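You operate a simulated robot arm through the tools that you are given. There is no shell and no other tool. Be economical: measure what you need, move in short steps, check, and stop when the job is done.

The job below is to be done with a simulated two-armed robot. You get a single attempt, and the scene is never put back.

JOB
Take the white bucket labelled "hulls" from the top of the long steel table and leave it on the top of the pile of white sacks. Screw the lid back on the white-lid jar. Fetch the orange cloth from the top of the small steel table and set it in the tub. Put the small grey tub on the top of the small steel table away on the top board of the narrow wire shelf. Put the blue filter on the top of the small steel table away on the small wall shelf under the white cabinet. Put the bottle that says "soap" from the top of the small steel table on the top of the long steel table and the bottle that says "rinse" on the lower shelf of the long steel table. Stack the small carton labelled "ties" from the front of the steel counter on top of the small carton marked "clips". Fetch the small white tub and set it on the small black tray. Open the sliding window, take the small grey bucket and put it in the floor of the big white cabinet and shut the window again. Fetch the white clip and set it on the bottom board of the narrow wire shelf. Lift the blue wall bin open. Any order will do. Set down upright: small grey tub, bottle, small white tub.

The check looks at the end state, three seconds after you hand in, the way a careful person would. Anything else that was tipped, shoved, dropped, spilled or broken makes it a failure. Lids that push on must go on centred and level and be pressed home; caps that screw on are set level and turned clockwise until they are tight. Flat cloth is picked up by pressing the open fingertips on it (5 to 10 N) and closing them slowly along it; thin cloth reads only 2 to 8 mm in the jaws.

ROBOT AND FRAMES
Two 7-joint arms with two-finger grippers on one trunk, on a base that drives. Base frame: it is fixed to the floor where the robot stands at the start and does not move with it; the origin is under the middle of the robot, x ahead of it, y to its left, z up; the surface under the hand at the start is at about z = 780. Readings come in mm, rad, newtons and seconds.
The left shoulder is at the start at [70, 139, 1130], the right one opposite. With the tool pointing down near the work surface each hand reaches from about 360 to 760 mm from the robot's upright axis, wherever it stands, measured 20 degrees to its own side. Places, roughly: a2 tub (25x21 cm) [2460, -1960, 820]; blue filter (6x6x15 cm) [500, 2000, 800]; blue wall bin [2500, 300, 1100]; bottom board of the narrow wire shelf [1000, 3600, 200]; floor of the big white cabinet [-1200, -300, 900]; green bottle, white bottle, yellow bottle [750, 1750, 750]; lower shelf of the long steel table [600, 100, 300]; orange cloth (11x6x4 cm) [500, 1400, 800]; sliding window [-900, -300, 1100]; small black tray (17x9x3 cm) [2100, 3200, 900]; small carton [0, 3250, 1000]; small grey bucket (22x19x15 cm) [1600, 3600, 900]; small grey tub (7x7x7 cm) [500, 1800, 800]; small wall shelf (32x15 cm) [2540, -1980, 1200]; small white tub (7x7x7 cm) [600, 3700, 1400]; top board of the narrow wire shelf [1000, 3600, 1400]; top of the long steel table [600, 100, 800]; top of the pile of white sacks [-1400, -2500, 600]; white bucket [500, 0, 750]; white clip (17x4x3 cm) [2500, 3300, 900]; white-lid jar (8x8x12 cm) [700, 0, 800]. Payload 3.43 kg a hand.
Tool frame (each hand has its own): the origin (TCP) lies between the finger pads and is the grasp point; the fingertips stand 30 mm ahead of it; z points along the fingers, y is the line along which they close. The gripper opens to 104 mm. The gripper's body begins 57 mm behind the TCP.
Orientation is that of the tool frame in the base frame, as [roll, pitch, yaw] about the fixed x, y, z axes, in that order (R = Rz(yaw) Ry(pitch) Rx(roll)). With the fingers straight down and closing along the base's y, the tool's x points along the base's -x, its y along +y and its z along -z.

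CONTROLS
- The arms move only by the tool arm_command. It takes "left_plan", "right_plan" or both (then of equal length, played together; a hand with none holds still); each is a list of rows, each a list of 7 numbers: the finger opening in mm, from 0 to 104, then the shift along the base's x, y, z in mm, then the turn, a rotation vector about the base's x, y, z in rad. In form: [[gripper, tx, ty, tz, wx, wy, wz], ...]. A call has 1 to 12 rows; each row shifts and turns the commanded pose from where the row before left it. Rows are played at 5 a second. More than 50 mm and 0.15 rad between two rows, or a gripper value outside its range, and nothing of the call is played. Where a pose cannot be reached the arm comes as near as it can. A force on the tool above 40 N (or 10 N above the force at the start of the call, whichever is more), or a blocked arm, ends the call early, and 0.2 s more pass. The fingers move at their own pace (about 45 mm/s each) and stop on an object; they squeeze with about 35 N. The grip force told is the motor's: it shows also when the fingers shut on nothing. Time passes only in rows, and 0.2 s behind the last, so rows that do not move let the fingers close. It gives the time, the measured TCP pose, the force on the tool (base axes), the opening and the grip force at its end, in the units of the frame above (readings bear some noise), with the torque about the TCP (base axes, N m) and any sound that the robot's microphone picked up.
- Cameras (640 x 400 px; columns grow to the right, rows downward): "scene" is now at [55.5, -60.6, 1318.8]; the picture's right is [-1.00, -0.07, 0.00], its down [-0.06, 0.91, -0.41] and it looks along [0.03, -0.41, -0.91] (base axes); focal length 214 px, centre (320, 200). "left" rides on the left gripper at [67, -18, -90] in its tool frame; the picture's right is [0.25, 0.97, 0.00], its down [-0.73, 0.19, -0.66] and it looks along [-0.64, 0.17, 0.75] (tool axes); focal length 218 px, centre (320, 200). "right" rides on the right gripper at [67, 18, -90] in its tool frame; the picture's right is [-0.25, 0.97, 0.00], its down [-0.73, -0.19, -0.66] and it looks along [-0.64, -0.17, 0.75] (tool axes); focal length 218 px, centre (320, 200). There is no depth. A picture from a camera that has moved, and an enlarged one, comes with that camera's place and axes in the base frame and with its lens.
- snapshot(camera): a new picture of that camera. It takes no simulated time.
- slide_trunk(by): slides the trunk up (or, below 0, down) by that many mm; the arms and the scene camera ride with it, the base frame stays. It gives what a move gives, with no picture.
- steer(legs): drives the robot by 1 to 6 legs, each [ahead, left, turn to the left] in mm, mm and rad, along the robot's own axes; the way and the turn of a leg run together, so that a leg with both is an arc; at most 1500 mm and 3.142 rad a leg. The arms and the cameras ride along, it lands a little off, and it stops where it bumps. It gives what a move gives.
- head_to(pan, tilt): turns the head with the scene camera to pan (to the left, within 1.501 rad either way) and tilt (down, from -0.506 to 1.204), counted from straight ahead of the robot. It gives what a move gives.
- close_up(camera, box): a new picture of the part [left, top, right, bottom] of that camera's present view, enlarged. It takes no simulated time.
- sign_off(): hands the job in; it is judged then, once.

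Work in short steps. Places have to be worked out from the pictures, the camera data and where the tool is seen: move nearer, look again, correct. Check each grasp and each placing, and mend what went wrong. You have 567 turns and 370 pictures in all, those below and enlarged ones among them. Open the grippers and draw the arms clear of the work before you hand the job in, unless the task says otherwise; then end with one line.

The tools are called after "Request:" as a command line: name --argument value ..., lists and objects as JSON in quotes. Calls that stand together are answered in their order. arm_command: Moves the arms, as the interface text tells. Its arguments: {"type":"object","properties":{"left_plan":{"type":"array","items":{"type":"array","items":{"type":"number"}}},"right_plan":{"type":"array","items":{"type":"array","items":{"type":"number"}}}},"required":[]} The other tools are called the same way: slide_trunk (by) slides the trunk up or down; steer (legs) drives the base; head_to (pan, tilt) turns the head that bears the scene camera; snapshot (camera) takes a picture; close_up (camera, box) takes an enlarged picture of a part of a camera's view; sign_off () hands the job in.

At the start:

```text
t: 0.0
left_tcp_pos: [441.6, -49.5, 1150.1]
left_orientation: [-3.141, 0.0, 3.141]
left_wrist_force: [0.9, -0.1, 0.0]
left_ft_torque: [-0.01, -0.01, 0.03]
left_grip_width: 104.1
left_finger_force: 0.0
right_tcp_pos: [426.2, -478.4, 1000.5]
right_orientation: [-3.141, 0.0, -3.141]
right_wrist_force: [-0.2, -0.4, 0.6]
right_ft_torque: [0.03, -0.01, 0.0]
right_grip_width: 103.9
right_finger_force: 0.1
trunk travel left (down, up): [-625.0, 315.0]
robot x, y, heading: [-1.0, -0.1, -0.002]
head pan, tilt: [-1.499, 1.15]
```

scene: 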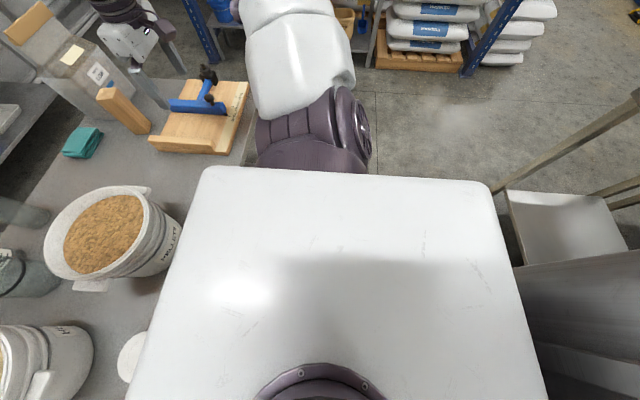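
right: 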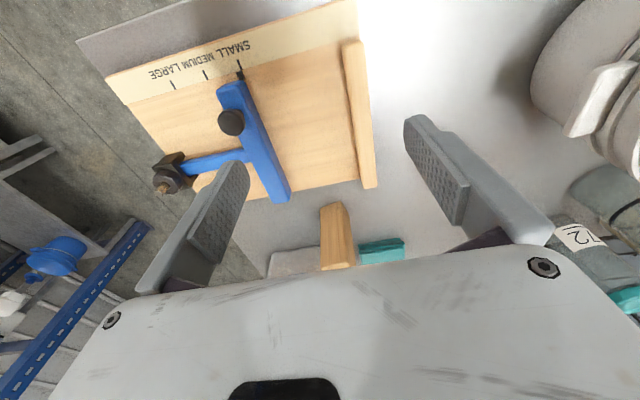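
left: 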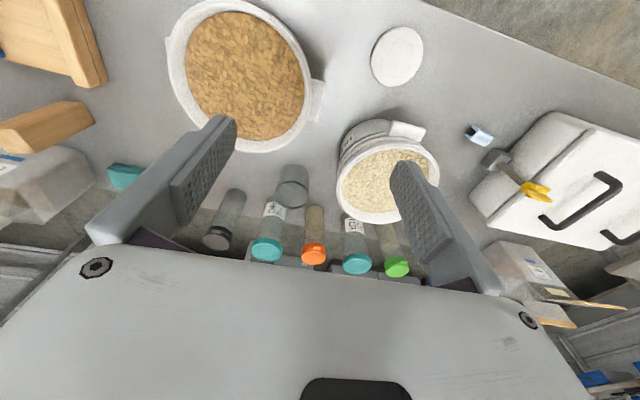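

I start by looking around: head ahead and down at the long steel table.

Request:
head_to --pan 0 --tilt 0.7

Request:
snapshot --camera "scene"

```text
t: 1.6
left_tcp_pos: [442.8, -49.5, 1150.2]
left_orientation: [3.14, 0.0, -3.142]
left_wrist_force: [-0.6, 0.5, -0.4]
left_ft_torque: [0.01, 0.0, 0.0]
left_grip_width: 104.1
left_finger_force: 0.0
right_tcp_pos: [425.6, -477.7, 999.5]
right_orientation: [3.141, 0.0, -3.141]
right_wrist_force: [0.1, -0.2, 0.6]
right_ft_torque: [-0.03, -0.03, -0.03]
right_grip_width: 103.9
right_finger_force: 0.0
trunk travel left (down, up): [-625.0, 315.0]
robot x, y, heading: [-1.9, 2.1, -0.002]
head pan, tilt: [0.0, 0.7]
```

```text
366 pictures are left
camera scene: at [136.2, -1.3, 1351.9], right [0.0, -1.0, 0.0], down [-0.64, 0.0, -0.76], along [0.76, 0.0, -0.64], focal length 214 px, centre (320, 200)
```

scene: 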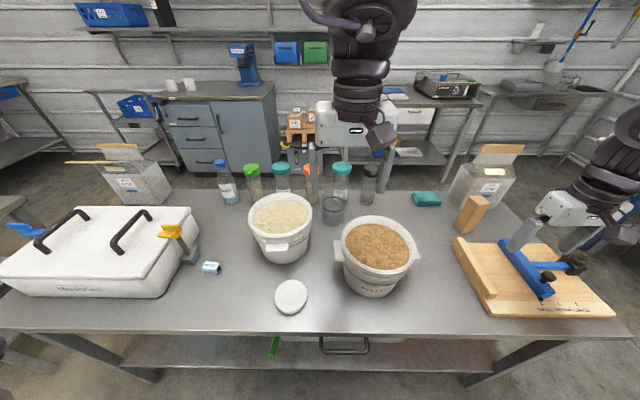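

The table shows two buckets, a lidless jar and a white lid. I zoom to read labels.

Request:
close_up --camera "scene" --box '[200, 150, 440, 320]'

Request:
close_up --camera "scene" --box '[200, 20, 400, 145]'

```text
2.35 times, centred on (320, 235) of scene
camera zoom: at [136.2, -1.3, 1351.9], right [0.0, -1.0, 0.0], down [-0.64, 0.0, -0.76], along [0.76, 0.0, -0.64], focal length 505 px, centre (320, 118)
```

zoom: 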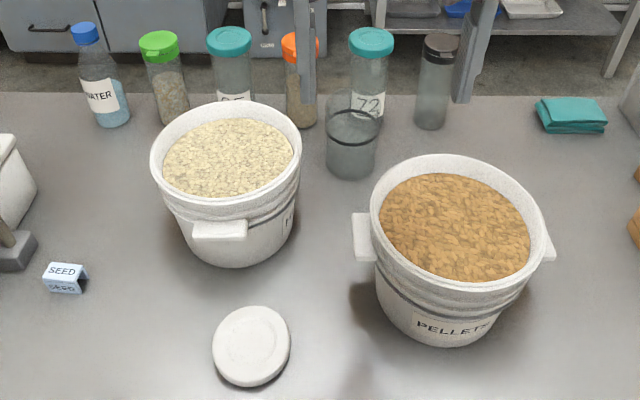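

```text
3.20 times, centred on (300, 82) of scene
camera zoom: at [136.2, -1.3, 1351.9], right [0.0, -1.0, 0.0], down [-0.64, 0.0, -0.76], along [0.76, 0.0, -0.64], focal length 686 px, centre (384, 576)
```

zoom: 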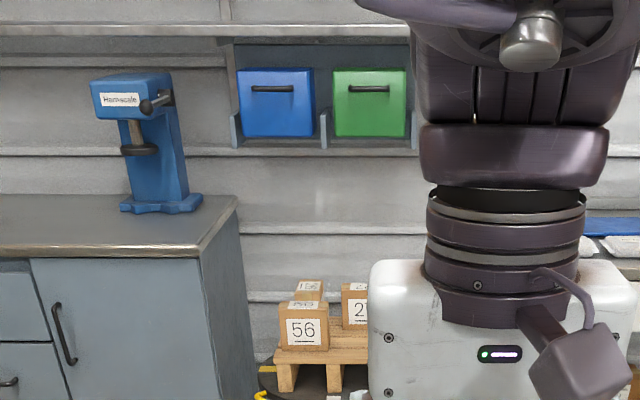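

Wide look left and right to build a map of the room.

Request:
head_to --pan 1.1 --tilt 0.3

Request:
snapshot --camera "scene"

Request:
head_to --pan -1.0 --tilt 0.3

Request:
snapshot --camera "scene"

```text
t: 2.9
left_tcp_pos: [442.1, -48.8, 1150.1]
left_orientation: [3.141, -0.001, 3.14]
left_wrist_force: [-1.4, 0.1, 0.1]
left_ft_torque: [-0.04, -0.05, -0.03]
left_grip_width: 104.1
left_finger_force: 0.0
right_tcp_pos: [425.8, -477.6, 1000.2]
right_orientation: [-3.141, 0.0, 3.141]
right_wrist_force: [0.0, -0.2, 0.8]
right_ft_torque: [0.01, -0.02, 0.02]
right_grip_width: 104.0
right_finger_force: 0.0
trunk travel left (down, up): [-625.0, 315.0]
robot x, y, heading: [-1.0, -0.5, 0.001]
head pan, tilt: [1.1, 0.3]
```

```text
363 pictures are left
camera scene: at [93.7, 82.0, 1388.0], right [0.89, -0.45, 0.0], down [-0.13, -0.26, -0.96], along [0.43, 0.85, -0.3], focal length 214 px, centre (320, 200)
```

scene: 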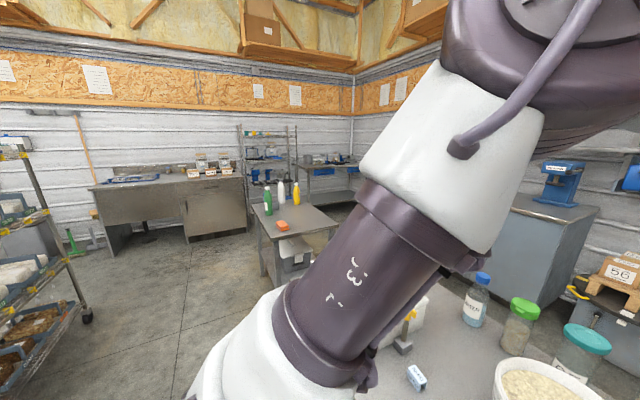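

```text
t: 4.9
left_tcp_pos: [441.7, -49.7, 1149.4]
left_orientation: [3.14, 0.0, 3.141]
left_wrist_force: [-0.6, -0.2, 0.7]
left_ft_torque: [0.02, 0.0, -0.05]
left_grip_width: 104.0
left_finger_force: 0.0
right_tcp_pos: [425.1, -477.1, 999.3]
right_orientation: [-3.141, 0.001, -3.141]
right_wrist_force: [0.0, 0.6, 0.2]
right_ft_torque: [0.0, 0.03, 0.0]
right_grip_width: 104.2
right_finger_force: 0.1
trunk travel left (down, up): [-625.0, 315.0]
robot x, y, heading: [-0.4, 3.2, -0.001]
head pan, tilt: [-1.0, 0.3]
```

```text
362 pictures are left
camera scene: at [101.8, -79.7, 1388.0], right [-0.84, -0.54, 0.0], down [-0.16, 0.25, -0.96], along [0.52, -0.8, -0.3], focal length 214 px, centre (320, 200)
```

scene: 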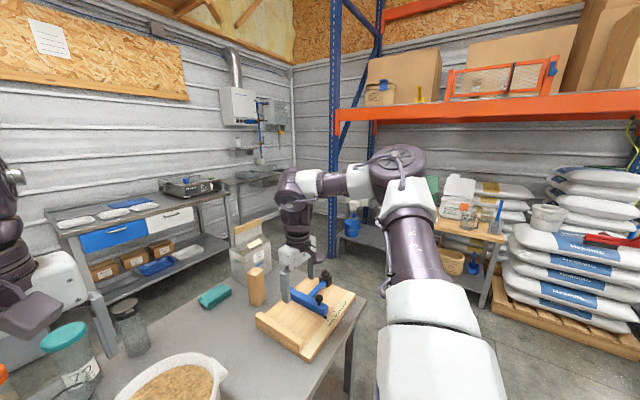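

Lid is at about (402, 77, 785) from two views. I bring the left hand over it and check.

Request:
arm_command --left_plan '[[104, -5, 16, -33, 0, 0, 0], [104, -5, 16, -33, 0, 0, 0], [104, -5, 16, -33, 0, 0, 0], [104, -5, 16, -33, 0, 0, 0], [104, -5, 16, -33, 0, 0, 0], [104, -5, 16, -33, 0, 0, 0], [104, -5, 16, -33, 0, 0, 0], [104, -5, 15, -33, 0, 0, 0]]'

Request:
snapshot --camera "left"

Request:
head_to --pan 0 --tilt 0.7

Request:
snapshot --camera "scene"

```text
t: 6.7
left_tcp_pos: [405.3, 75.9, 887.6]
left_orientation: [-3.14, 0.0, 3.141]
left_wrist_force: [0.5, 0.3, 0.3]
left_ft_torque: [-0.04, -0.01, 0.01]
left_grip_width: 104.1
left_finger_force: 0.1
right_tcp_pos: [426.4, -477.3, 1000.1]
right_orientation: [-3.141, -0.001, -3.14]
right_wrist_force: [0.4, 0.5, -0.2]
right_ft_torque: [0.0, 0.0, 0.03]
right_grip_width: 104.0
right_finger_force: 0.1
trunk travel left (down, up): [-625.0, 315.0]
robot x, y, heading: [1.2, -0.1, 0.0]
head pan, tilt: [-1.0, 0.3]
```

```text
361 pictures are left
camera left: at [337.4, 58.2, 977.0], right [-0.25, 0.97, 0.0], down [0.73, 0.19, 0.66], along [0.64, 0.17, -0.75], focal length 218 px, centre (320, 200)
```

left: 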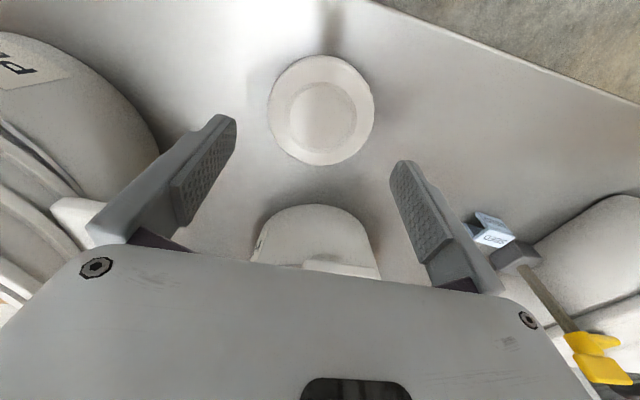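

```text
t: 8.0
left_tcp_pos: [403.2, 76.2, 888.2]
left_orientation: [-3.141, 0.0, -3.142]
left_wrist_force: [0.3, 0.2, -0.4]
left_ft_torque: [0.0, -0.02, 0.0]
left_grip_width: 104.0
left_finger_force: 0.1
right_tcp_pos: [425.7, -477.9, 998.6]
right_orientation: [-3.141, 0.0, 3.141]
right_wrist_force: [0.3, -0.1, -0.3]
right_ft_torque: [-0.01, 0.02, -0.01]
right_grip_width: 104.3
right_finger_force: 0.1
trunk travel left (down, up): [-625.0, 315.0]
robot x, y, heading: [-1.8, 0.4, 0.002]
head pan, tilt: [0.0, 0.7]
```

```text
360 pictures are left
camera scene: at [136.2, -1.3, 1351.9], right [0.0, -1.0, 0.0], down [-0.64, 0.0, -0.77], along [0.77, 0.0, -0.64], focal length 214 px, centre (320, 200)
```

scene: 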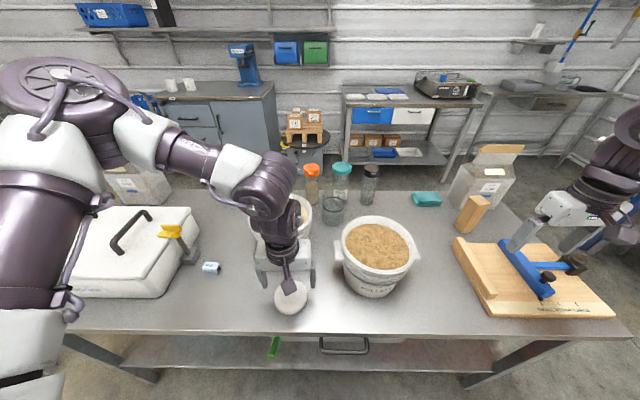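

The lid is centred near (396, 75). I zoom to see whether it lies right side up.

Request:
close_up --camera "left" --box '[240, 40, 400, 180]'

Request:
close_up --camera "scene" --box '[290, 180, 390, 240]'

```text
2.86 times, centred on (320, 110) of left
camera zoom: at [336.7, 57.3, 977.7], right [-0.25, 0.97, 0.0], down [0.73, 0.19, 0.66], along [0.64, 0.17, -0.75], focal length 624 px, centre (320, 457)
```

zoom: 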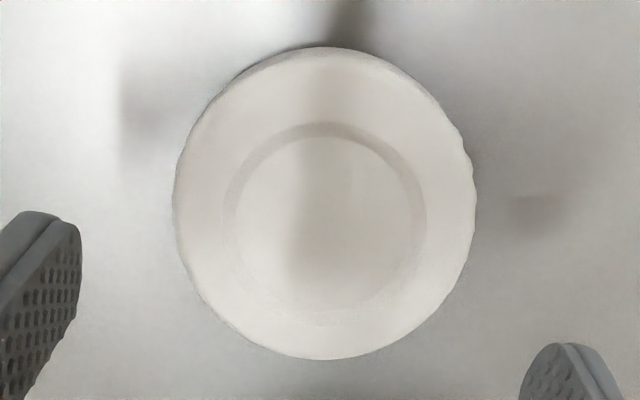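

```text
6.40 times, centred on (340, 210) of scene
camera zoom: at [136.2, -1.3, 1351.9], right [0.0, -1.0, 0.0], down [-0.64, 0.0, -0.77], along [0.77, 0.0, -0.64], focal length 1373 px, centre (192, 136)
```

zoom: 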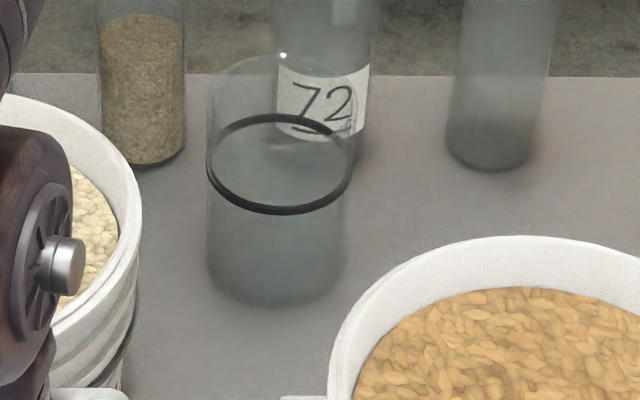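

Lid is right side up, jar's at (702, −50) with rim z≈900. Lower around the lid.

Request:
arm_command --left_plan '[[104, -4, -1, -35, 0, 0, 0], [104, -3, 0, -37, 0, 0, 0], [104, 0, 0, 0, 0, 0, 0]]'

Request:
snapshot --camera "left"

```text
t: 8.7
left_tcp_pos: [396.1, 75.5, 818.9]
left_orientation: [-3.141, 0.001, 3.14]
left_wrist_force: [-1.5, 0.8, 0.8]
left_ft_torque: [0.0, -0.08, 0.01]
left_grip_width: 103.8
left_finger_force: 0.1
right_tcp_pos: [424.6, -476.8, 1000.2]
right_orientation: [-3.141, 0.0, 3.141]
right_wrist_force: [-1.0, 0.0, 0.9]
right_ft_torque: [0.01, 0.03, 0.01]
right_grip_width: 104.0
right_finger_force: 0.1
trunk travel left (down, up): [-625.0, 315.0]
robot x, y, heading: [-1.2, -1.3, 0.002]
head pan, tilt: [0.0, 0.7]
stopped in row 3 (left hand): the force on the tool passed its limit at 249 N (the readings are from after the stop); the commanded pose is now the measured one
```

```text
357 pictures are left
camera left: at [328.6, 57.7, 908.4], right [-0.25, 0.97, 0.0], down [0.73, 0.19, 0.66], along [0.64, 0.17, -0.75], focal length 218 px, centre (320, 200)
```

left: 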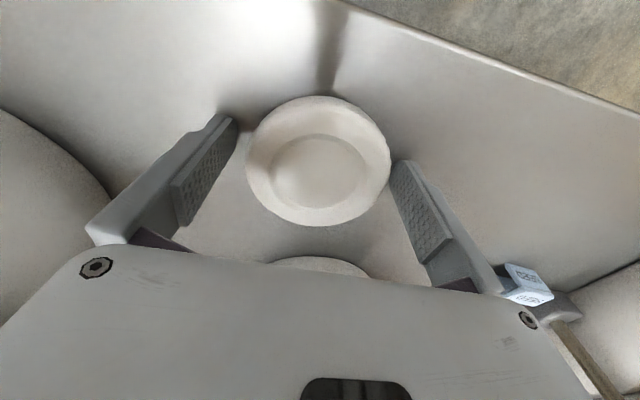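

Contact with table at tip z≈788. I raise 2 mm and close slowly on the lid.

Request:
arm_command --left_plan '[[104, -1, -1, 2, 0, 0, 0], [80, 0, 0, 0, 0, 0, 0], [80, 0, 0, 0, 0, 0, 0], [70, 0, 0, 0, 0, 0, 0], [70, 0, 0, 0, 0, 0, 0]]'

Request:
snapshot --camera "left"

```text
t: 9.8
left_tcp_pos: [395.7, 75.7, 819.9]
left_orientation: [-3.141, 0.0, 3.141]
left_wrist_force: [0.4, -0.1, 0.1]
left_ft_torque: [-0.02, 0.0, 0.0]
left_grip_width: 83.8
left_finger_force: 35.0
right_tcp_pos: [425.9, -478.0, 998.4]
right_orientation: [3.141, -0.003, 3.141]
right_wrist_force: [-0.4, 0.7, 0.0]
right_ft_torque: [0.01, 0.0, -0.03]
right_grip_width: 104.0
right_finger_force: 0.1
trunk travel left (down, up): [-625.0, 315.0]
robot x, y, heading: [0.1, 0.6, -0.002]
head pan, tilt: [0.0, 0.7]
```

```text
356 pictures are left
camera left: at [328.5, 56.6, 909.9], right [-0.25, 0.97, 0.0], down [0.73, 0.19, 0.66], along [0.64, 0.17, -0.75], focal length 218 px, centre (320, 200)
```

left: 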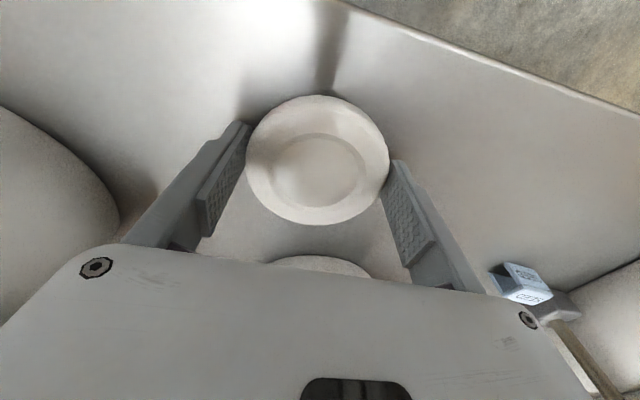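

Lid gripped (83.8 mm). Lift, carry over the jar while pre-turning counterclockwise 0.7 rad.

Request:
arm_command --left_plan '[[70, 0, 0, 20, 0, 0, 0], [70, 0, 0, 45, 0, 0, 0], [70, 0, 0, 45, 0, 0, 0], [70, 0, 0, 45, 0, 0, 0], [70, 0, 0, 45, 0, 0, 0], [70, 43, -18, 0, 0, 0, 0.1], [70, 43, -18, 0, 0, 0, 0.1], [70, 44, -18, 0, 0, 0, 0.1], [70, 44, -18, 0, 0, 0, 0.1], [70, 44, -18, 0, 0, 0, 0.1], [70, 44, -18, 0, 0, 0, 0.1], [70, 44, -18, 0, 0, 0, 0.1]]'

Request:
snapshot --camera "left"

Request:
snapshot --camera "scene"

```text
t: 12.4
left_tcp_pos: [616.8, -44.9, 1000.3]
left_orientation: [-3.139, -0.004, -2.442]
left_wrist_force: [0.2, -0.3, 0.9]
left_ft_torque: [-0.01, 0.02, -0.01]
left_grip_width: 84.0
left_finger_force: 35.0
left hand out of reach, approached as far as the arm can: row 7, 8, 9, 12
right_tcp_pos: [426.1, -476.6, 999.4]
right_orientation: [-3.139, 0.0, -3.141]
right_wrist_force: [0.0, -0.3, 0.4]
right_ft_torque: [0.02, 0.01, 0.03]
right_grip_width: 104.1
right_finger_force: 0.1
trunk travel left (down, up): [-625.0, 315.0]
robot x, y, heading: [-0.1, -3.6, -0.0]
head pan, tilt: [0.0, 0.7]
```

```text
355 pictures are left
camera left: at [575.8, -102.0, 1089.6], right [-0.82, 0.58, 0.0], down [0.44, 0.62, 0.65], along [0.38, 0.53, -0.76], focal length 218 px, centre (320, 200)
```

left: 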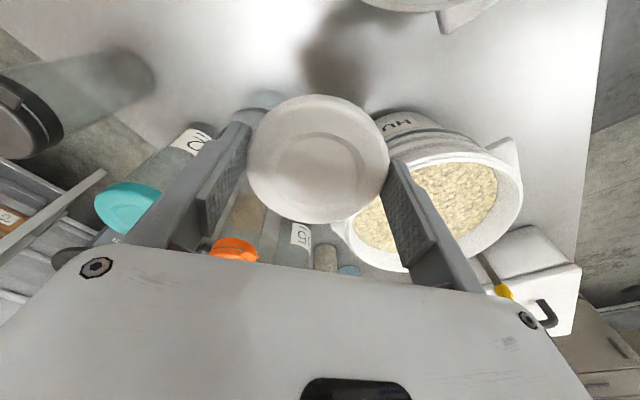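

```text
354 pictures are left
camera scene: at [136.3, 0.0, 1352.0], right [0.0, -1.0, 0.0], down [-0.64, 0.0, -0.76], along [0.76, 0.0, -0.64], focal length 214 px, centre (320, 200)
```

scene: 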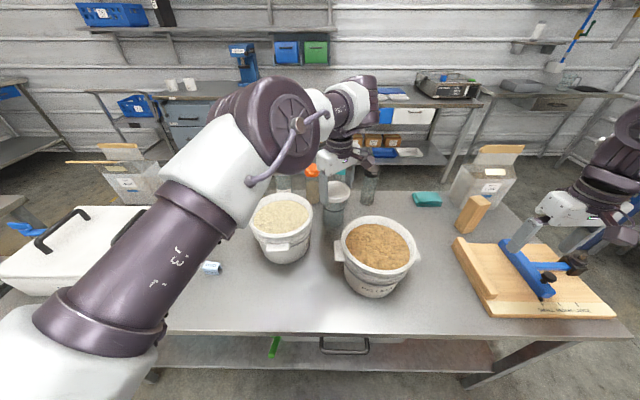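

Reach is short up high. I raise the trunk 100 mm and shift the base 150 mm right so the shoulder is closer.

Request:
slide_trunk --by 100

Request:
steer --legs '[[0, -150, 0]]'

```text
t: 13.8
left_tcp_pos: [616.3, -45.8, 1098.8]
left_orientation: [-3.14, -0.001, -2.44]
left_wrist_force: [0.4, 0.5, 0.5]
left_ft_torque: [-0.01, -0.02, 0.03]
left_grip_width: 83.8
left_finger_force: 35.0
right_tcp_pos: [426.6, -478.1, 1099.6]
right_orientation: [-3.141, 0.0, -3.141]
right_wrist_force: [0.9, 0.0, 0.0]
right_ft_torque: [-0.02, -0.05, 0.02]
right_grip_width: 103.9
right_finger_force: 0.1
trunk travel left (down, up): [-725.0, 215.0]
robot x, y, heading: [-2.4, -1.6, -0.002]
head pan, tilt: [0.0, 0.7]
```

```text
t: 15.1
left_tcp_pos: [616.1, -191.9, 1100.9]
left_orientation: [-3.137, -0.005, -2.442]
left_wrist_force: [-0.3, 0.2, -0.7]
left_ft_torque: [-0.03, 0.0, 0.0]
left_grip_width: 83.9
left_finger_force: 35.4
right_tcp_pos: [425.0, -624.4, 1100.4]
right_orientation: [-3.14, 0.0, 3.141]
right_wrist_force: [0.0, 0.8, 0.5]
right_ft_torque: [-0.03, 0.01, 0.01]
right_grip_width: 104.1
right_finger_force: 0.0
trunk travel left (down, up): [-725.0, 215.0]
robot x, y, heading: [-1.7, -150.0, 0.0]
head pan, tilt: [0.0, 0.7]
```

Now move to over the jar at z≈1000 and look.

Request:
arm_command --left_plan '[[70, 10, 35, -25, 0, 0, 0], [70, 20, 35, -25, 0, 0, 0], [70, 26, 36, -25, 0, 0, 0], [70, 30, 36, -25, 0, 0, 0], [70, 0, 0, 0, 0, 0, 0]]'

Request:
snapshot --camera "left"

Request:
close_up --camera "scene" --box '[220, 120, 380, 240]'

```text
refused: row 3 steps farther than a row can; nothing moved
```

```text
353 pictures are left
camera left: at [575.8, -248.1, 1189.5], right [-0.82, 0.58, 0.0], down [0.44, 0.62, 0.65], along [0.38, 0.53, -0.76], focal length 218 px, centre (320, 200)
```

left: 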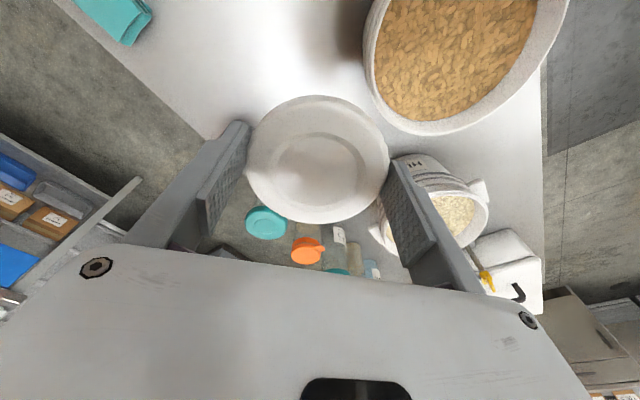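

```text
3.33 times, centred on (300, 180) of scene
camera zoom: at [136.3, -146.0, 1451.9], right [0.0, -1.0, 0.0], down [-0.64, 0.0, -0.76], along [0.76, 0.0, -0.64], focal length 715 px, centre (387, 267)
```

zoom: 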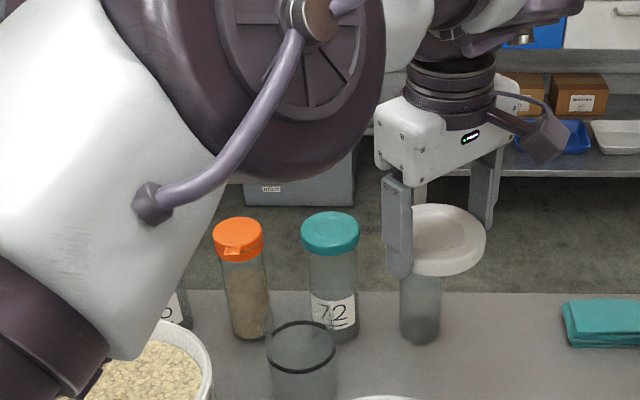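

Same move with smaller rows.

Request:
arm_command --left_plan '[[70, 10, 28, -20, 0, 0, 0], [70, 16, 28, -20, 0, 0, 0], [70, 20, 28, -20, 0, 0, 0], [70, 20, 29, -20, 0, 0, 0], [70, 20, 29, -20, 0, 0, 0], [70, 0, 0, 0, 0, 0, 0]]'

Request:
snapshot --camera "left"

Request:
close_up --camera "scene" --box '[220, 120, 380, 240]'

```text
t: 16.5
left_tcp_pos: [660.0, -90.4, 1007.1]
left_orientation: [-3.141, -0.001, -2.441]
left_wrist_force: [0.1, 0.9, 0.0]
left_ft_torque: [-0.03, 0.01, 0.01]
left_grip_width: 83.6
left_finger_force: 35.3
left hand out of reach, approached as far as the arm can: row 3, 4, 5
right_tcp_pos: [426.0, -627.0, 1098.9]
right_orientation: [3.141, 0.001, 3.14]
right_wrist_force: [-1.0, -0.6, 0.7]
right_ft_torque: [0.03, -0.06, 0.03]
right_grip_width: 104.3
right_finger_force: 0.0
trunk travel left (down, up): [-725.0, 215.0]
robot x, y, heading: [0.7, -148.9, -0.001]
head pan, tilt: [0.0, 0.7]
```

```text
351 pictures are left
camera left: at [619.5, -146.1, 1096.8], right [-0.82, 0.58, 0.0], down [0.44, 0.62, 0.66], along [0.38, 0.54, -0.76], focal length 218 px, centre (320, 200)
```

left: 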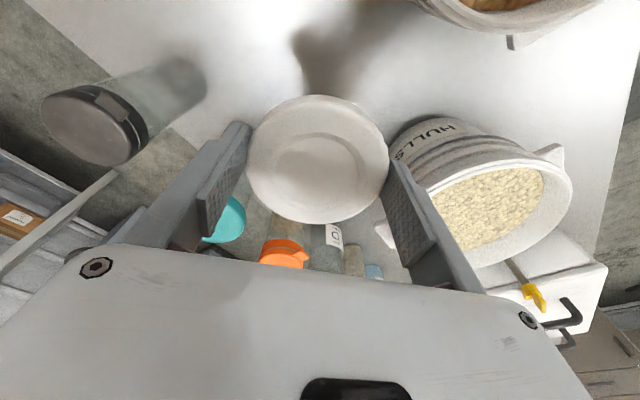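

```text
3.33 times, centred on (300, 180) of scene
camera zoom: at [135.9, -149.8, 1451.9], right [0.0, -1.0, 0.0], down [-0.64, 0.0, -0.77], along [0.77, 0.0, -0.64], focal length 715 px, centre (387, 267)
```

zoom: 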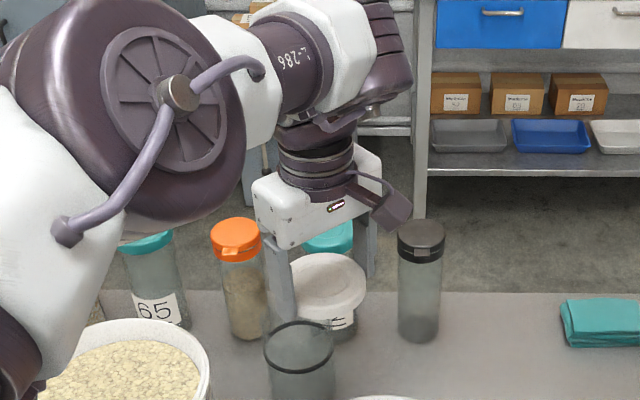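

Still short; raise the trunk another 100 mm, then retry downward and outward.

Request:
slide_trunk --by 100

Request:
arm_command --left_plan '[[70, 0, 5, -30, 0, 0, 0], [70, 5, 8, -30, 0, 0, 0], [70, 8, 8, -30, 0, 0, 0], [70, 10, 8, -10, 0, 0, 0], [70, 10, 8, 0, 0, 0, 0], [70, 8, 4, 0, 0, 0, 0], [70, 0, 0, 0, 0, 0, 0]]'

```text
t: 17.9
left_tcp_pos: [659.5, -89.3, 1107.4]
left_orientation: [-3.139, -0.005, -2.443]
left_wrist_force: [1.2, -0.3, -1.2]
left_ft_torque: [-0.02, 0.05, -0.01]
left_grip_width: 83.7
left_finger_force: 35.0
right_tcp_pos: [426.2, -624.4, 1200.1]
right_orientation: [3.141, -0.002, 3.141]
right_wrist_force: [0.0, -0.1, -0.2]
right_ft_torque: [-0.01, 0.0, -0.02]
right_grip_width: 104.0
right_finger_force: 0.1
trunk travel left (down, up): [-825.0, 115.0]
robot x, y, heading: [-0.8, -148.3, 0.001]
head pan, tilt: [0.0, 0.7]
```

```text
t: 19.5
left_tcp_pos: [664.4, -70.5, 1012.9]
left_orientation: [-3.138, -0.001, -2.44]
left_wrist_force: [-0.3, -0.4, -1.5]
left_ft_torque: [-0.01, -0.03, 0.03]
left_grip_width: 83.9
left_finger_force: 34.9
left hand out of reach, approached as far as the arm can: row 3, 4, 5, 6
right_tcp_pos: [426.2, -624.8, 1201.4]
right_orientation: [-3.141, 0.001, 3.14]
right_wrist_force: [0.5, 0.6, 0.2]
right_ft_torque: [0.04, -0.02, -0.01]
right_grip_width: 104.1
right_finger_force: 0.1
trunk travel left (down, up): [-825.0, 115.0]
robot x, y, heading: [1.8, -147.4, 0.002]
head pan, tilt: [0.0, 0.7]
```

Yaw or base distance limits me. I look down to see the gap between base and table edge.

Request:
head_to --pan 0 --tilt 1.2

Request:
snapshot --camera "scene"

```text
t: 20.4
left_tcp_pos: [664.2, -70.3, 1013.7]
left_orientation: [-3.139, -0.003, -2.441]
left_wrist_force: [1.5, 0.9, 0.4]
left_ft_torque: [-0.02, 0.02, 0.0]
left_grip_width: 83.7
left_finger_force: 35.2
right_tcp_pos: [426.7, -624.7, 1199.7]
right_orientation: [3.141, -0.001, 3.141]
right_wrist_force: [-0.6, -0.5, -0.1]
right_ft_torque: [-0.02, 0.02, -0.01]
right_grip_width: 103.9
right_finger_force: 0.1
trunk travel left (down, up): [-825.0, 115.0]
robot x, y, heading: [0.8, -146.4, -0.002]
head pan, tilt: [0.0, 1.201]
```

```text
349 pictures are left
camera scene: at [107.5, -148.5, 1516.0], right [0.0, -1.0, 0.0], down [-0.93, 0.0, -0.36], along [0.36, 0.0, -0.93], focal length 214 px, centre (320, 200)
```

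scene: 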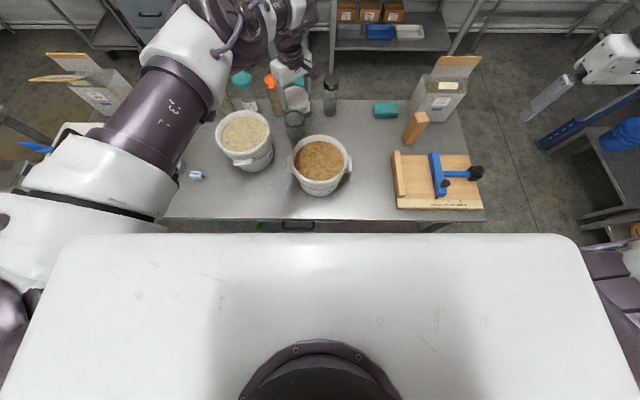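

The yaw may be limiting reach; rotate back to zero yaw, then extend.

Request:
arm_command --left_plan '[[70, 0, 0, 0, 0, 0, -0.14], [70, 0, 0, 0, 0, 0, -0.14], [70, 0, 0, 0, 0, 0, -0.14], [70, 0, 0, 0, 0, 0, -0.14], [70, 0, 0, 0, 0, 0, -0.14], [70, 12, 7, 0, 0, 0, 0], [70, 12, 7, 0, 0, 0, 0], [70, 14, 7, 0, 0, 0, 0], [70, 0, 0, 0, 0, 0, 0]]'

```text
t: 22.4
left_tcp_pos: [531.2, -131.2, 1040.7]
left_orientation: [-3.139, -0.001, -3.136]
left_wrist_force: [-0.1, -0.4, -1.0]
left_ft_torque: [0.03, -0.01, 0.04]
left_grip_width: 83.6
left_finger_force: 35.1
left hand out of reach, approached as far as the arm can: row 1, 2, 3, 4, 5, 6, 7, 8
right_tcp_pos: [425.6, -625.4, 1200.2]
right_orientation: [3.141, -0.002, -3.141]
right_wrist_force: [0.5, 0.5, -0.6]
right_ft_torque: [0.0, 0.02, 0.01]
right_grip_width: 103.9
right_finger_force: 0.2
trunk travel left (down, up): [-825.0, 115.0]
robot x, y, heading: [0.9, -146.9, 0.0]
head pan, tilt: [0.0, 1.201]
```

Let me test extension again from here at yaw 0 to understand the limit.

Request:
arm_command --left_plan '[[70, 20, 10, -5, 0, 0, 0], [70, 20, 10, -5, 0, 0, 0], [70, 20, 10, -5, 0, 0, 0], [70, 20, 10, -5, 0, 0, 0], [70, 20, 10, 0, 0, 0, 0], [70, 20, 10, 0, 0, 0, 0], [70, 0, 0, 0, 0, 0, 0]]'

```text
t: 24.0
left_tcp_pos: [535.9, -133.6, 1044.5]
left_orientation: [-3.139, -0.001, -3.138]
left_wrist_force: [-0.1, -0.4, -0.2]
left_ft_torque: [-0.02, 0.01, -0.03]
left_grip_width: 84.0
left_finger_force: 34.7
left hand out of reach, approached as far as the arm can: row 1, 2, 3, 4, 5, 6
right_tcp_pos: [426.2, -626.0, 1201.7]
right_orientation: [-3.142, 0.0, -3.141]
right_wrist_force: [-0.4, 0.4, 0.8]
right_ft_torque: [0.01, -0.01, -0.02]
right_grip_width: 104.0
right_finger_force: 0.2
trunk travel left (down, up): [-825.0, 115.0]
robot x, y, heading: [2.2, -148.4, 0.003]
head pan, tilt: [0.0, 1.201]
```

A joint limit seems to bind. Retreat, swing outward, then extend again.

Request:
arm_command --left_plan '[[70, -30, 25, 10, 0, 0, 0], [70, -30, 25, 10, 0, 0, 0], [70, -30, 30, 5, 0, 0, 0], [70, 0, 40, 0, 0, 0, 0], [70, 30, 20, 0, 0, 0, 0], [70, 40, 0, 0, 0, 0, 0], [70, 40, 0, 0, 0, 0, 0], [70, 40, 0, 0, 0, 0, 0], [70, 40, 0, 0, 0, 0, 0], [70, 30, -10, 0, 0, 0, 0], [70, 20, -10, 0, 0, 0, 0], [70, 0, 0, 0, 0, 0, 0]]'

```text
t: 26.6
left_tcp_pos: [546.3, -141.1, 1088.1]
left_orientation: [-3.138, -0.002, -3.136]
left_wrist_force: [-0.1, -0.5, 0.2]
left_ft_torque: [-0.01, -0.04, -0.03]
left_grip_width: 83.6
left_finger_force: 35.1
left hand out of reach, approached as far as the arm can: row 4, 5, 6, 7, 8, 9, 10, 11
right_tcp_pos: [425.2, -625.4, 1200.1]
right_orientation: [-3.141, 0.001, -3.141]
right_wrist_force: [-0.4, -0.5, -0.6]
right_ft_torque: [-0.04, 0.0, 0.02]
right_grip_width: 103.9
right_finger_force: 0.1
trunk travel left (down, up): [-825.0, 115.0]
robot x, y, heading: [-0.6, -146.3, 0.001]
head pan, tilt: [0.0, 1.201]
```

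Back to a known-good region (relative to the first lid grasp).

Request:
arm_command --left_plan '[[70, -36, 17, 0, 0, 0, 0], [70, -36, 17, 0, 0, 0, 0], [70, -36, 18, 0, 0, 0, 0], [70, -36, 18, 0, 0, 0, 0], [70, 0, 30, -30, 0, 0, 0], [70, 0, 30, -30, 0, 0, 0], [70, 0, 0, 0, 0, 0, 0]]'

Request:
head_to --pan 0.3 --tilt 0.8

Request:
snapshot --camera "scene"

```text
t: 28.2
left_tcp_pos: [400.1, -14.6, 1028.3]
left_orientation: [-3.141, -0.001, -3.14]
left_wrist_force: [0.6, -0.6, 1.0]
left_ft_torque: [0.05, -0.02, -0.02]
left_grip_width: 83.9
left_finger_force: 35.2
right_tcp_pos: [423.9, -627.2, 1199.1]
right_orientation: [3.141, 0.001, 3.139]
right_wrist_force: [0.4, 1.2, 0.2]
right_ft_torque: [-0.02, -0.04, 0.02]
right_grip_width: 103.7
right_finger_force: 0.1
trunk travel left (down, up): [-825.0, 115.0]
robot x, y, heading: [0.8, -145.1, -0.001]
head pan, tilt: [0.0, 1.201]
```

```text
t: 29.1
left_tcp_pos: [401.4, -14.6, 1029.0]
left_orientation: [-3.14, -0.003, -3.141]
left_wrist_force: [-0.5, -0.1, -0.4]
left_ft_torque: [-0.01, 0.0, -0.01]
left_grip_width: 84.0
left_finger_force: 34.8
right_tcp_pos: [425.7, -625.5, 1200.8]
right_orientation: [3.141, -0.003, -3.141]
right_wrist_force: [-0.5, -0.3, -0.8]
right_ft_torque: [-0.02, 0.0, -0.03]
right_grip_width: 103.7
right_finger_force: 0.1
trunk travel left (down, up): [-825.0, 115.0]
robot x, y, heading: [-0.3, -148.5, -0.005]
head pan, tilt: [0.3, 0.799]
```

```text
348 pictures are left
camera scene: at [128.8, -124.3, 1543.5], right [0.29, -0.96, 0.0], down [-0.69, -0.21, -0.7], along [0.67, 0.2, -0.72], focal length 214 px, centre (320, 200)
```

scene: 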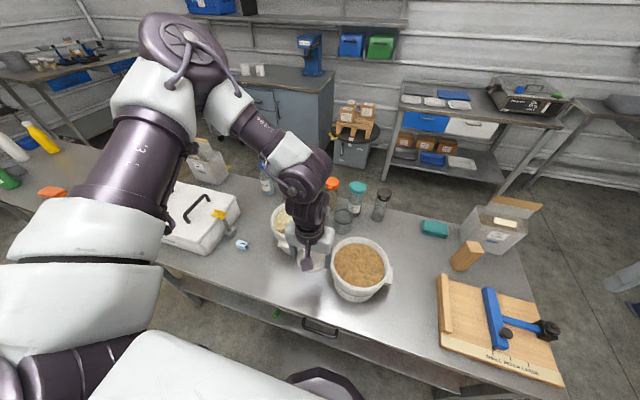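

Hand is free again. Extend step by step along x at y≈−15 first.

Request:
arm_command --left_plan '[[70, 40, 0, 0, 0, 0, 0], [70, 40, 0, 0, 0, 0, 0], [70, 40, 0, 0, 0, 0, 0], [70, 40, 0, 0, 0, 0, 0], [70, 40, 0, 0, 0, 0, 0], [70, 40, 0, 0, 0, 0, 0], [70, 40, -10, 0, 0, 0, 0], [70, 20, -15, 0, 0, 0, 0], [70, 0, 0, 0, 0, 0, 0]]'

```text
t: 31.1
left_tcp_pos: [554.0, -164.4, 1060.8]
left_orientation: [-3.139, -0.003, -3.138]
left_wrist_force: [0.1, 0.5, 0.2]
left_ft_torque: [-0.02, 0.01, 0.0]
left_grip_width: 83.8
left_finger_force: 35.1
left hand out of reach, approached as far as the arm can: row 1, 2, 3, 4, 5, 6, 7, 8
right_tcp_pos: [425.5, -626.4, 1200.5]
right_orientation: [-3.141, 0.001, -3.141]
right_wrist_force: [0.1, -0.3, 0.8]
right_ft_torque: [0.01, 0.01, 0.01]
right_grip_width: 104.1
right_finger_force: 0.0
trunk travel left (down, up): [-825.0, 115.0]
robot x, y, heading: [-3.0, -146.7, -0.004]
head pan, tilt: [0.3, 0.799]
```

The limit depends on yaw; I give positive yaw gradually while extending, to find the working range.

Request:
arm_command --left_plan '[[70, 0, 10, -10, 0, 0, 0.14], [70, 0, 10, -10, 0, 0, 0.14], [70, 0, 10, -10, 0, 0, 0.14], [70, 0, 10, -5, 0, 0, 0.14], [70, 15, 20, 0, 0, 0, 0.14], [70, 20, 20, 0, 0, 0, 0.1], [70, 30, 20, 0, 0, 0, 0.1], [70, 30, 20, 0, 0, 0, 0.1], [70, 30, 10, 0, 0, 0, 0], [70, 20, 0, 0, 0, 0, 0], [70, 0, 0, 0, 0, 0, 0]]'

```text
t: 33.5
left_tcp_pos: [672.7, -36.4, 1025.4]
left_orientation: [-3.141, -0.005, -2.141]
left_wrist_force: [0.3, 0.3, -0.7]
left_ft_torque: [-0.01, 0.01, -0.01]
left_grip_width: 83.9
left_finger_force: 35.2
left hand out of reach, approached as far as the arm can: row 9, 10
right_tcp_pos: [425.1, -622.8, 1201.0]
right_orientation: [-3.14, 0.0, -3.141]
right_wrist_force: [0.2, 0.4, 0.3]
right_ft_torque: [0.0, -0.02, 0.01]
right_grip_width: 104.1
right_finger_force: 0.0
trunk travel left (down, up): [-825.0, 115.0]
robot x, y, heading: [-2.8, -146.7, -0.003]
head pan, tilt: [0.3, 0.799]
```

Positive yaw works. Explore the upper yaw limit here, in the air.

Request:
arm_command --left_plan '[[70, 0, 0, 0, 0, 0, 0.15], [70, 0, 0, 0, 0, 0, 0.15], [70, 0, 0, 0, 0, 0, 0.15], [70, 0, 0, 0, 0, 0, 0.15], [70, 0, 0, 0, 0, 0, 0.15], [70, 0, 0, 0, 0, 0, 0.15], [70, 0, 0, 0, 0, 0, 0.15], [70, 0, 0, 0, 0, 0, 0.15], [70, 0, 0, 0, 0, 0, 0.15], [70, 0, 0, 0, 0, 0, 0.15], [70, 0, 0, 0, 0, 0, 0.15], [70, 0, 0, 0, 0, 0, 0.15]]'

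```text
t: 36.1
left_tcp_pos: [670.0, -36.6, 1022.8]
left_orientation: [-3.14, -0.001, -0.34]
left_wrist_force: [0.3, 0.1, -0.1]
left_ft_torque: [0.02, 0.04, 0.03]
left_grip_width: 83.6
left_finger_force: 34.2
right_tcp_pos: [425.3, -626.2, 1201.0]
right_orientation: [3.141, 0.0, 3.139]
right_wrist_force: [0.4, -0.1, 0.6]
right_ft_torque: [0.01, -0.02, 0.0]
right_grip_width: 103.8
right_finger_force: 0.0
trunk travel left (down, up): [-825.0, 115.0]
robot x, y, heading: [-1.7, -145.9, 0.0]
head pan, tilt: [0.3, 0.799]
```

Yaw up to +2.8 works. Now extend to the jar axis at z≈985.

Request:
arm_command --left_plan '[[70, 10, -4, -10, 0, 0, 0.15], [70, 12, -4, -10, 0, 0, 0.15], [70, 12, -4, -10, 0, 0, 0.15], [70, 0, 0, 0, 0, 0, 0.15], [70, 0, 0, 0, 0, 0, 0.15], [70, 0, 0, 0, 0, 0, 0.15], [70, 0, 0, 0, 0, 0, 0]]'

Request:
snapshot --camera "left"

Request:
head_to --pan 0 --tilt 0.7

Request:
close_up --camera "scene" --box '[220, 140, 380, 260]'

```text
t: 37.7
left_tcp_pos: [664.0, -65.9, 1005.1]
left_orientation: [-3.14, -0.001, 0.562]
left_wrist_force: [0.0, -0.6, -0.5]
left_ft_torque: [0.0, -0.01, -0.02]
left_grip_width: 83.6
left_finger_force: 35.1
left hand out of reach, approached as far as the arm can: row 1, 2, 3
right_tcp_pos: [425.0, -625.9, 1200.0]
right_orientation: [-3.141, 0.0, -3.141]
right_wrist_force: [-0.3, 0.6, -0.4]
right_ft_torque: [0.0, -0.01, -0.01]
right_grip_width: 103.7
right_finger_force: 0.0
trunk travel left (down, up): [-825.0, 115.0]
robot x, y, heading: [-0.3, -148.9, 0.003]
head pan, tilt: [0.3, 0.799]
```

```text
347 pictures are left
camera left: at [712.2, -15.9, 1094.7], right [0.73, -0.69, 0.0], down [-0.52, -0.55, 0.65], along [-0.45, -0.48, -0.76], focal length 218 px, centre (320, 200)
```

left: 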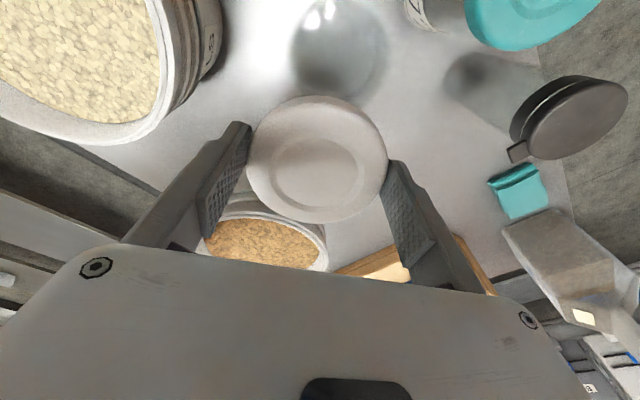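

```text
t: 38.5
left_tcp_pos: [664.3, -66.3, 1005.4]
left_orientation: [-3.14, -0.003, 0.559]
left_wrist_force: [0.3, 0.3, -0.5]
left_ft_torque: [0.02, 0.02, 0.01]
left_grip_width: 84.1
left_finger_force: 35.8
right_tcp_pos: [425.4, -626.1, 1199.9]
right_orientation: [3.141, 0.0, -3.141]
right_wrist_force: [-0.3, -0.1, 0.9]
right_ft_torque: [0.01, -0.02, -0.01]
right_grip_width: 104.2
right_finger_force: 0.2
trunk travel left (down, up): [-825.0, 115.0]
robot x, y, heading: [-1.9, -147.9, -0.003]
head pan, tilt: [0.0, 0.7]
```

```text
3.33 times, centred on (300, 200) of scene
camera zoom: at [136.4, -148.5, 1551.9], right [0.0, -1.0, 0.0], down [-0.64, 0.0, -0.76], along [0.76, 0.0, -0.64], focal length 715 px, centre (387, 200)
```

zoom: 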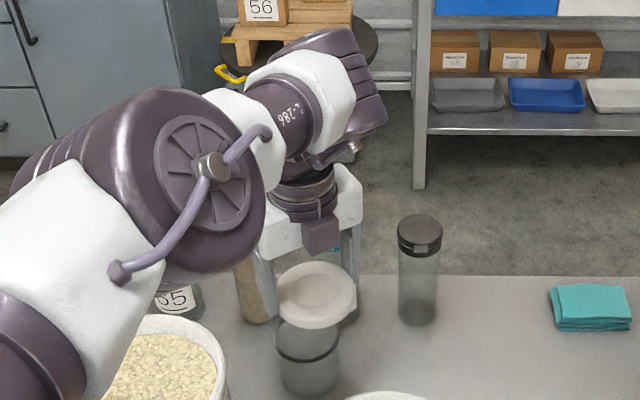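

Radial reach is the limit (~600 mm from shoulder). Turning the base right by 0.6 rad brings the left shoulder nearer; first raise the trunk for clearance.

Request:
slide_trunk --by 80

Request:
steer --legs '[[0, 0, -0.6]]'

```text
t: 39.6
left_tcp_pos: [664.2, -65.9, 1084.4]
left_orientation: [-3.141, -0.001, 0.557]
left_wrist_force: [-0.5, 0.2, 0.4]
left_ft_torque: [-0.01, -0.03, 0.02]
left_grip_width: 83.8
left_finger_force: 35.2
right_tcp_pos: [425.6, -625.9, 1279.2]
right_orientation: [-3.14, 0.0, -3.141]
right_wrist_force: [0.3, 0.0, -0.2]
right_ft_torque: [-0.01, 0.02, -0.03]
right_grip_width: 104.2
right_finger_force: 0.0
trunk travel left (down, up): [-905.0, 35.0]
robot x, y, heading: [-1.2, -149.2, 0.001]
head pan, tilt: [0.0, 0.7]
```

```text
t: 41.7
left_tcp_pos: [596.9, -452.6, 1085.8]
left_orientation: [-3.139, -0.002, -0.037]
left_wrist_force: [-0.5, 0.6, 0.6]
left_ft_torque: [0.02, -0.03, 0.0]
left_grip_width: 83.8
left_finger_force: 34.5
right_tcp_pos: [85.1, -783.0, 1279.7]
right_orientation: [-3.14, -0.002, 2.547]
right_wrist_force: [0.1, 0.9, 0.2]
right_ft_torque: [-0.03, 0.01, 0.01]
right_grip_width: 103.8
right_finger_force: 0.1
trunk travel left (down, up): [-905.0, 35.0]
robot x, y, heading: [1.4, -148.9, -0.592]
head pan, tilt: [0.0, 0.7]
```

Swing the hand back over the jar.

Request:
arm_command --left_plan '[[70, 10, 45, 0, 0, 0, 0.08], [70, 10, 45, 0, 0, 0, 0.08], [70, 10, 45, 0, 0, 0, 0.08], [70, 10, 45, 0, 0, 0, 0.08], [70, 12, 45, 0, 0, 0, 0.08], [70, 12, 45, 0, 0, 0, 0.08], [70, 14, 45, 0, 0, 0, 0.08], [70, 14, 45, 0, 0, 0, 0.08], [70, 15, 43, 0, 0, 0, 0], [70, 0, 0, 0, 0, 0, 0]]'

Request:
snapshot --camera "left"

```text
t: 43.9
left_tcp_pos: [703.9, -50.8, 1085.6]
left_orientation: [-3.14, -0.003, 0.603]
left_wrist_force: [0.0, -0.6, 0.3]
left_ft_torque: [0.02, 0.03, -0.01]
left_grip_width: 83.6
left_finger_force: 34.8
right_tcp_pos: [83.5, -781.7, 1279.7]
right_orientation: [3.141, -0.001, 2.545]
right_wrist_force: [0.1, 0.2, -0.2]
right_ft_torque: [0.04, -0.01, 0.01]
right_grip_width: 104.0
right_finger_force: 0.1
trunk travel left (down, up): [-905.0, 35.0]
robot x, y, heading: [0.8, -148.7, -0.594]
head pan, tilt: [0.0, 0.7]
```

```text
345 pictures are left
camera left: at [749.2, 1.0, 1174.9], right [0.76, -0.65, 0.0], down [-0.49, -0.57, 0.65], along [-0.43, -0.49, -0.76], focal length 218 px, centre (320, 200)
```

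left: 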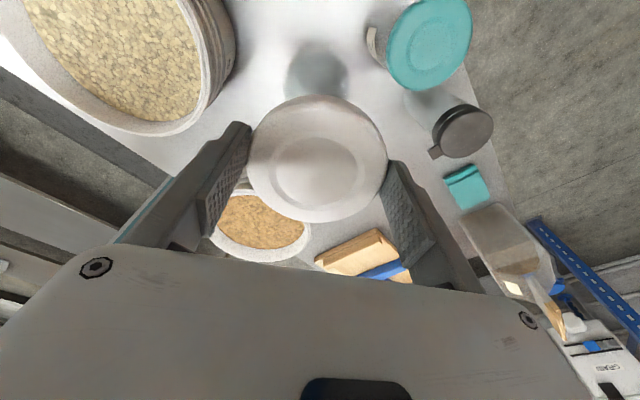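

Reached. Now look from the head for alignment.

Request:
head_to --pan 0.73 --tilt 0.75

Request:
close_up --camera "scene" --box '[250, 120, 390, 240]'

```text
t: 45.0
left_tcp_pos: [703.7, -51.0, 1084.8]
left_orientation: [-3.141, -0.002, 0.604]
left_wrist_force: [0.2, 0.2, -0.4]
left_ft_torque: [0.0, -0.01, 0.01]
left_grip_width: 83.8
left_finger_force: 34.8
right_tcp_pos: [83.6, -781.6, 1280.5]
right_orientation: [-3.141, 0.0, 2.547]
right_wrist_force: [0.9, -0.6, 0.2]
right_ft_torque: [-0.01, 0.0, 0.03]
right_grip_width: 104.0
right_finger_force: 0.0
trunk travel left (down, up): [-905.0, 35.0]
robot x, y, heading: [1.2, -151.0, -0.594]
head pan, tilt: [0.73, 0.75]
```

```text
3.33 times, centred on (320, 180) of scene
camera zoom: at [125.0, -165.1, 1627.7], right [0.13, -0.99, 0.0], down [-0.68, -0.09, -0.73], along [0.72, 0.1, -0.68], focal length 715 px, centre (320, 267)
```

zoom: 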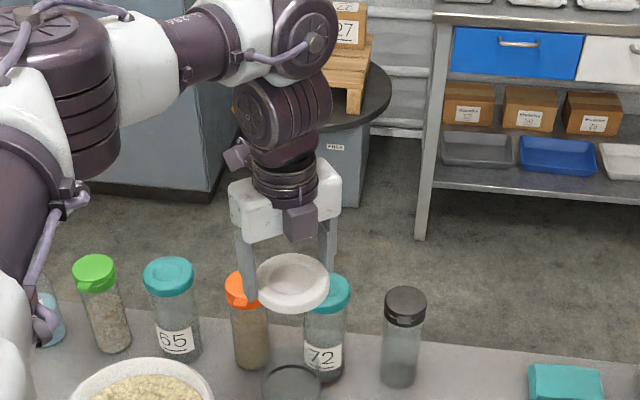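

Request:
close_up --camera "scene" --box '[270, 190, 350, 250]'

```text
6.67 times, centred on (310, 220) of scene
camera zoom: at [125.0, -165.1, 1627.7], right [0.13, -0.99, 0.0], down [-0.68, -0.09, -0.73], along [0.72, 0.1, -0.68], focal length 1430 px, centre (387, 67)
```

zoom: 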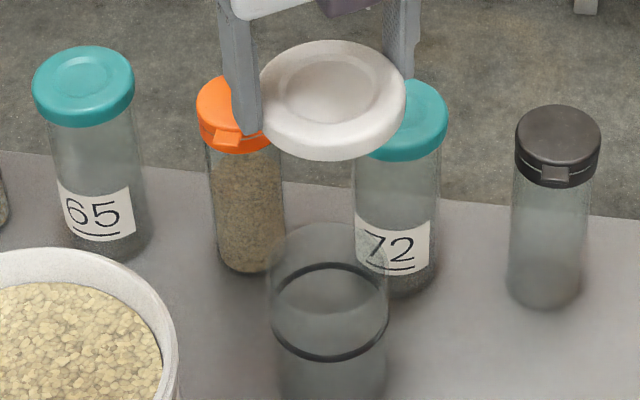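

Request:
close_up --camera "left" --box '[240, 20, 400, 120]'

```text
4.00 times, centred on (320, 70) of left
camera zoom: at [749.4, 1.6, 1174.8], right [0.76, -0.65, 0.0], down [-0.49, -0.57, 0.65], along [-0.43, -0.49, -0.76], focal length 873 px, centre (320, 720)
```

zoom: 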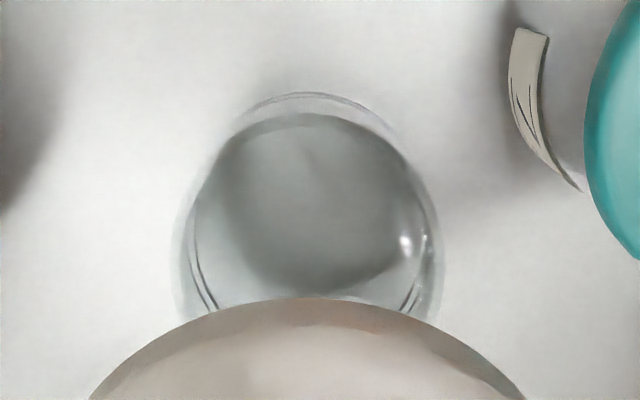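

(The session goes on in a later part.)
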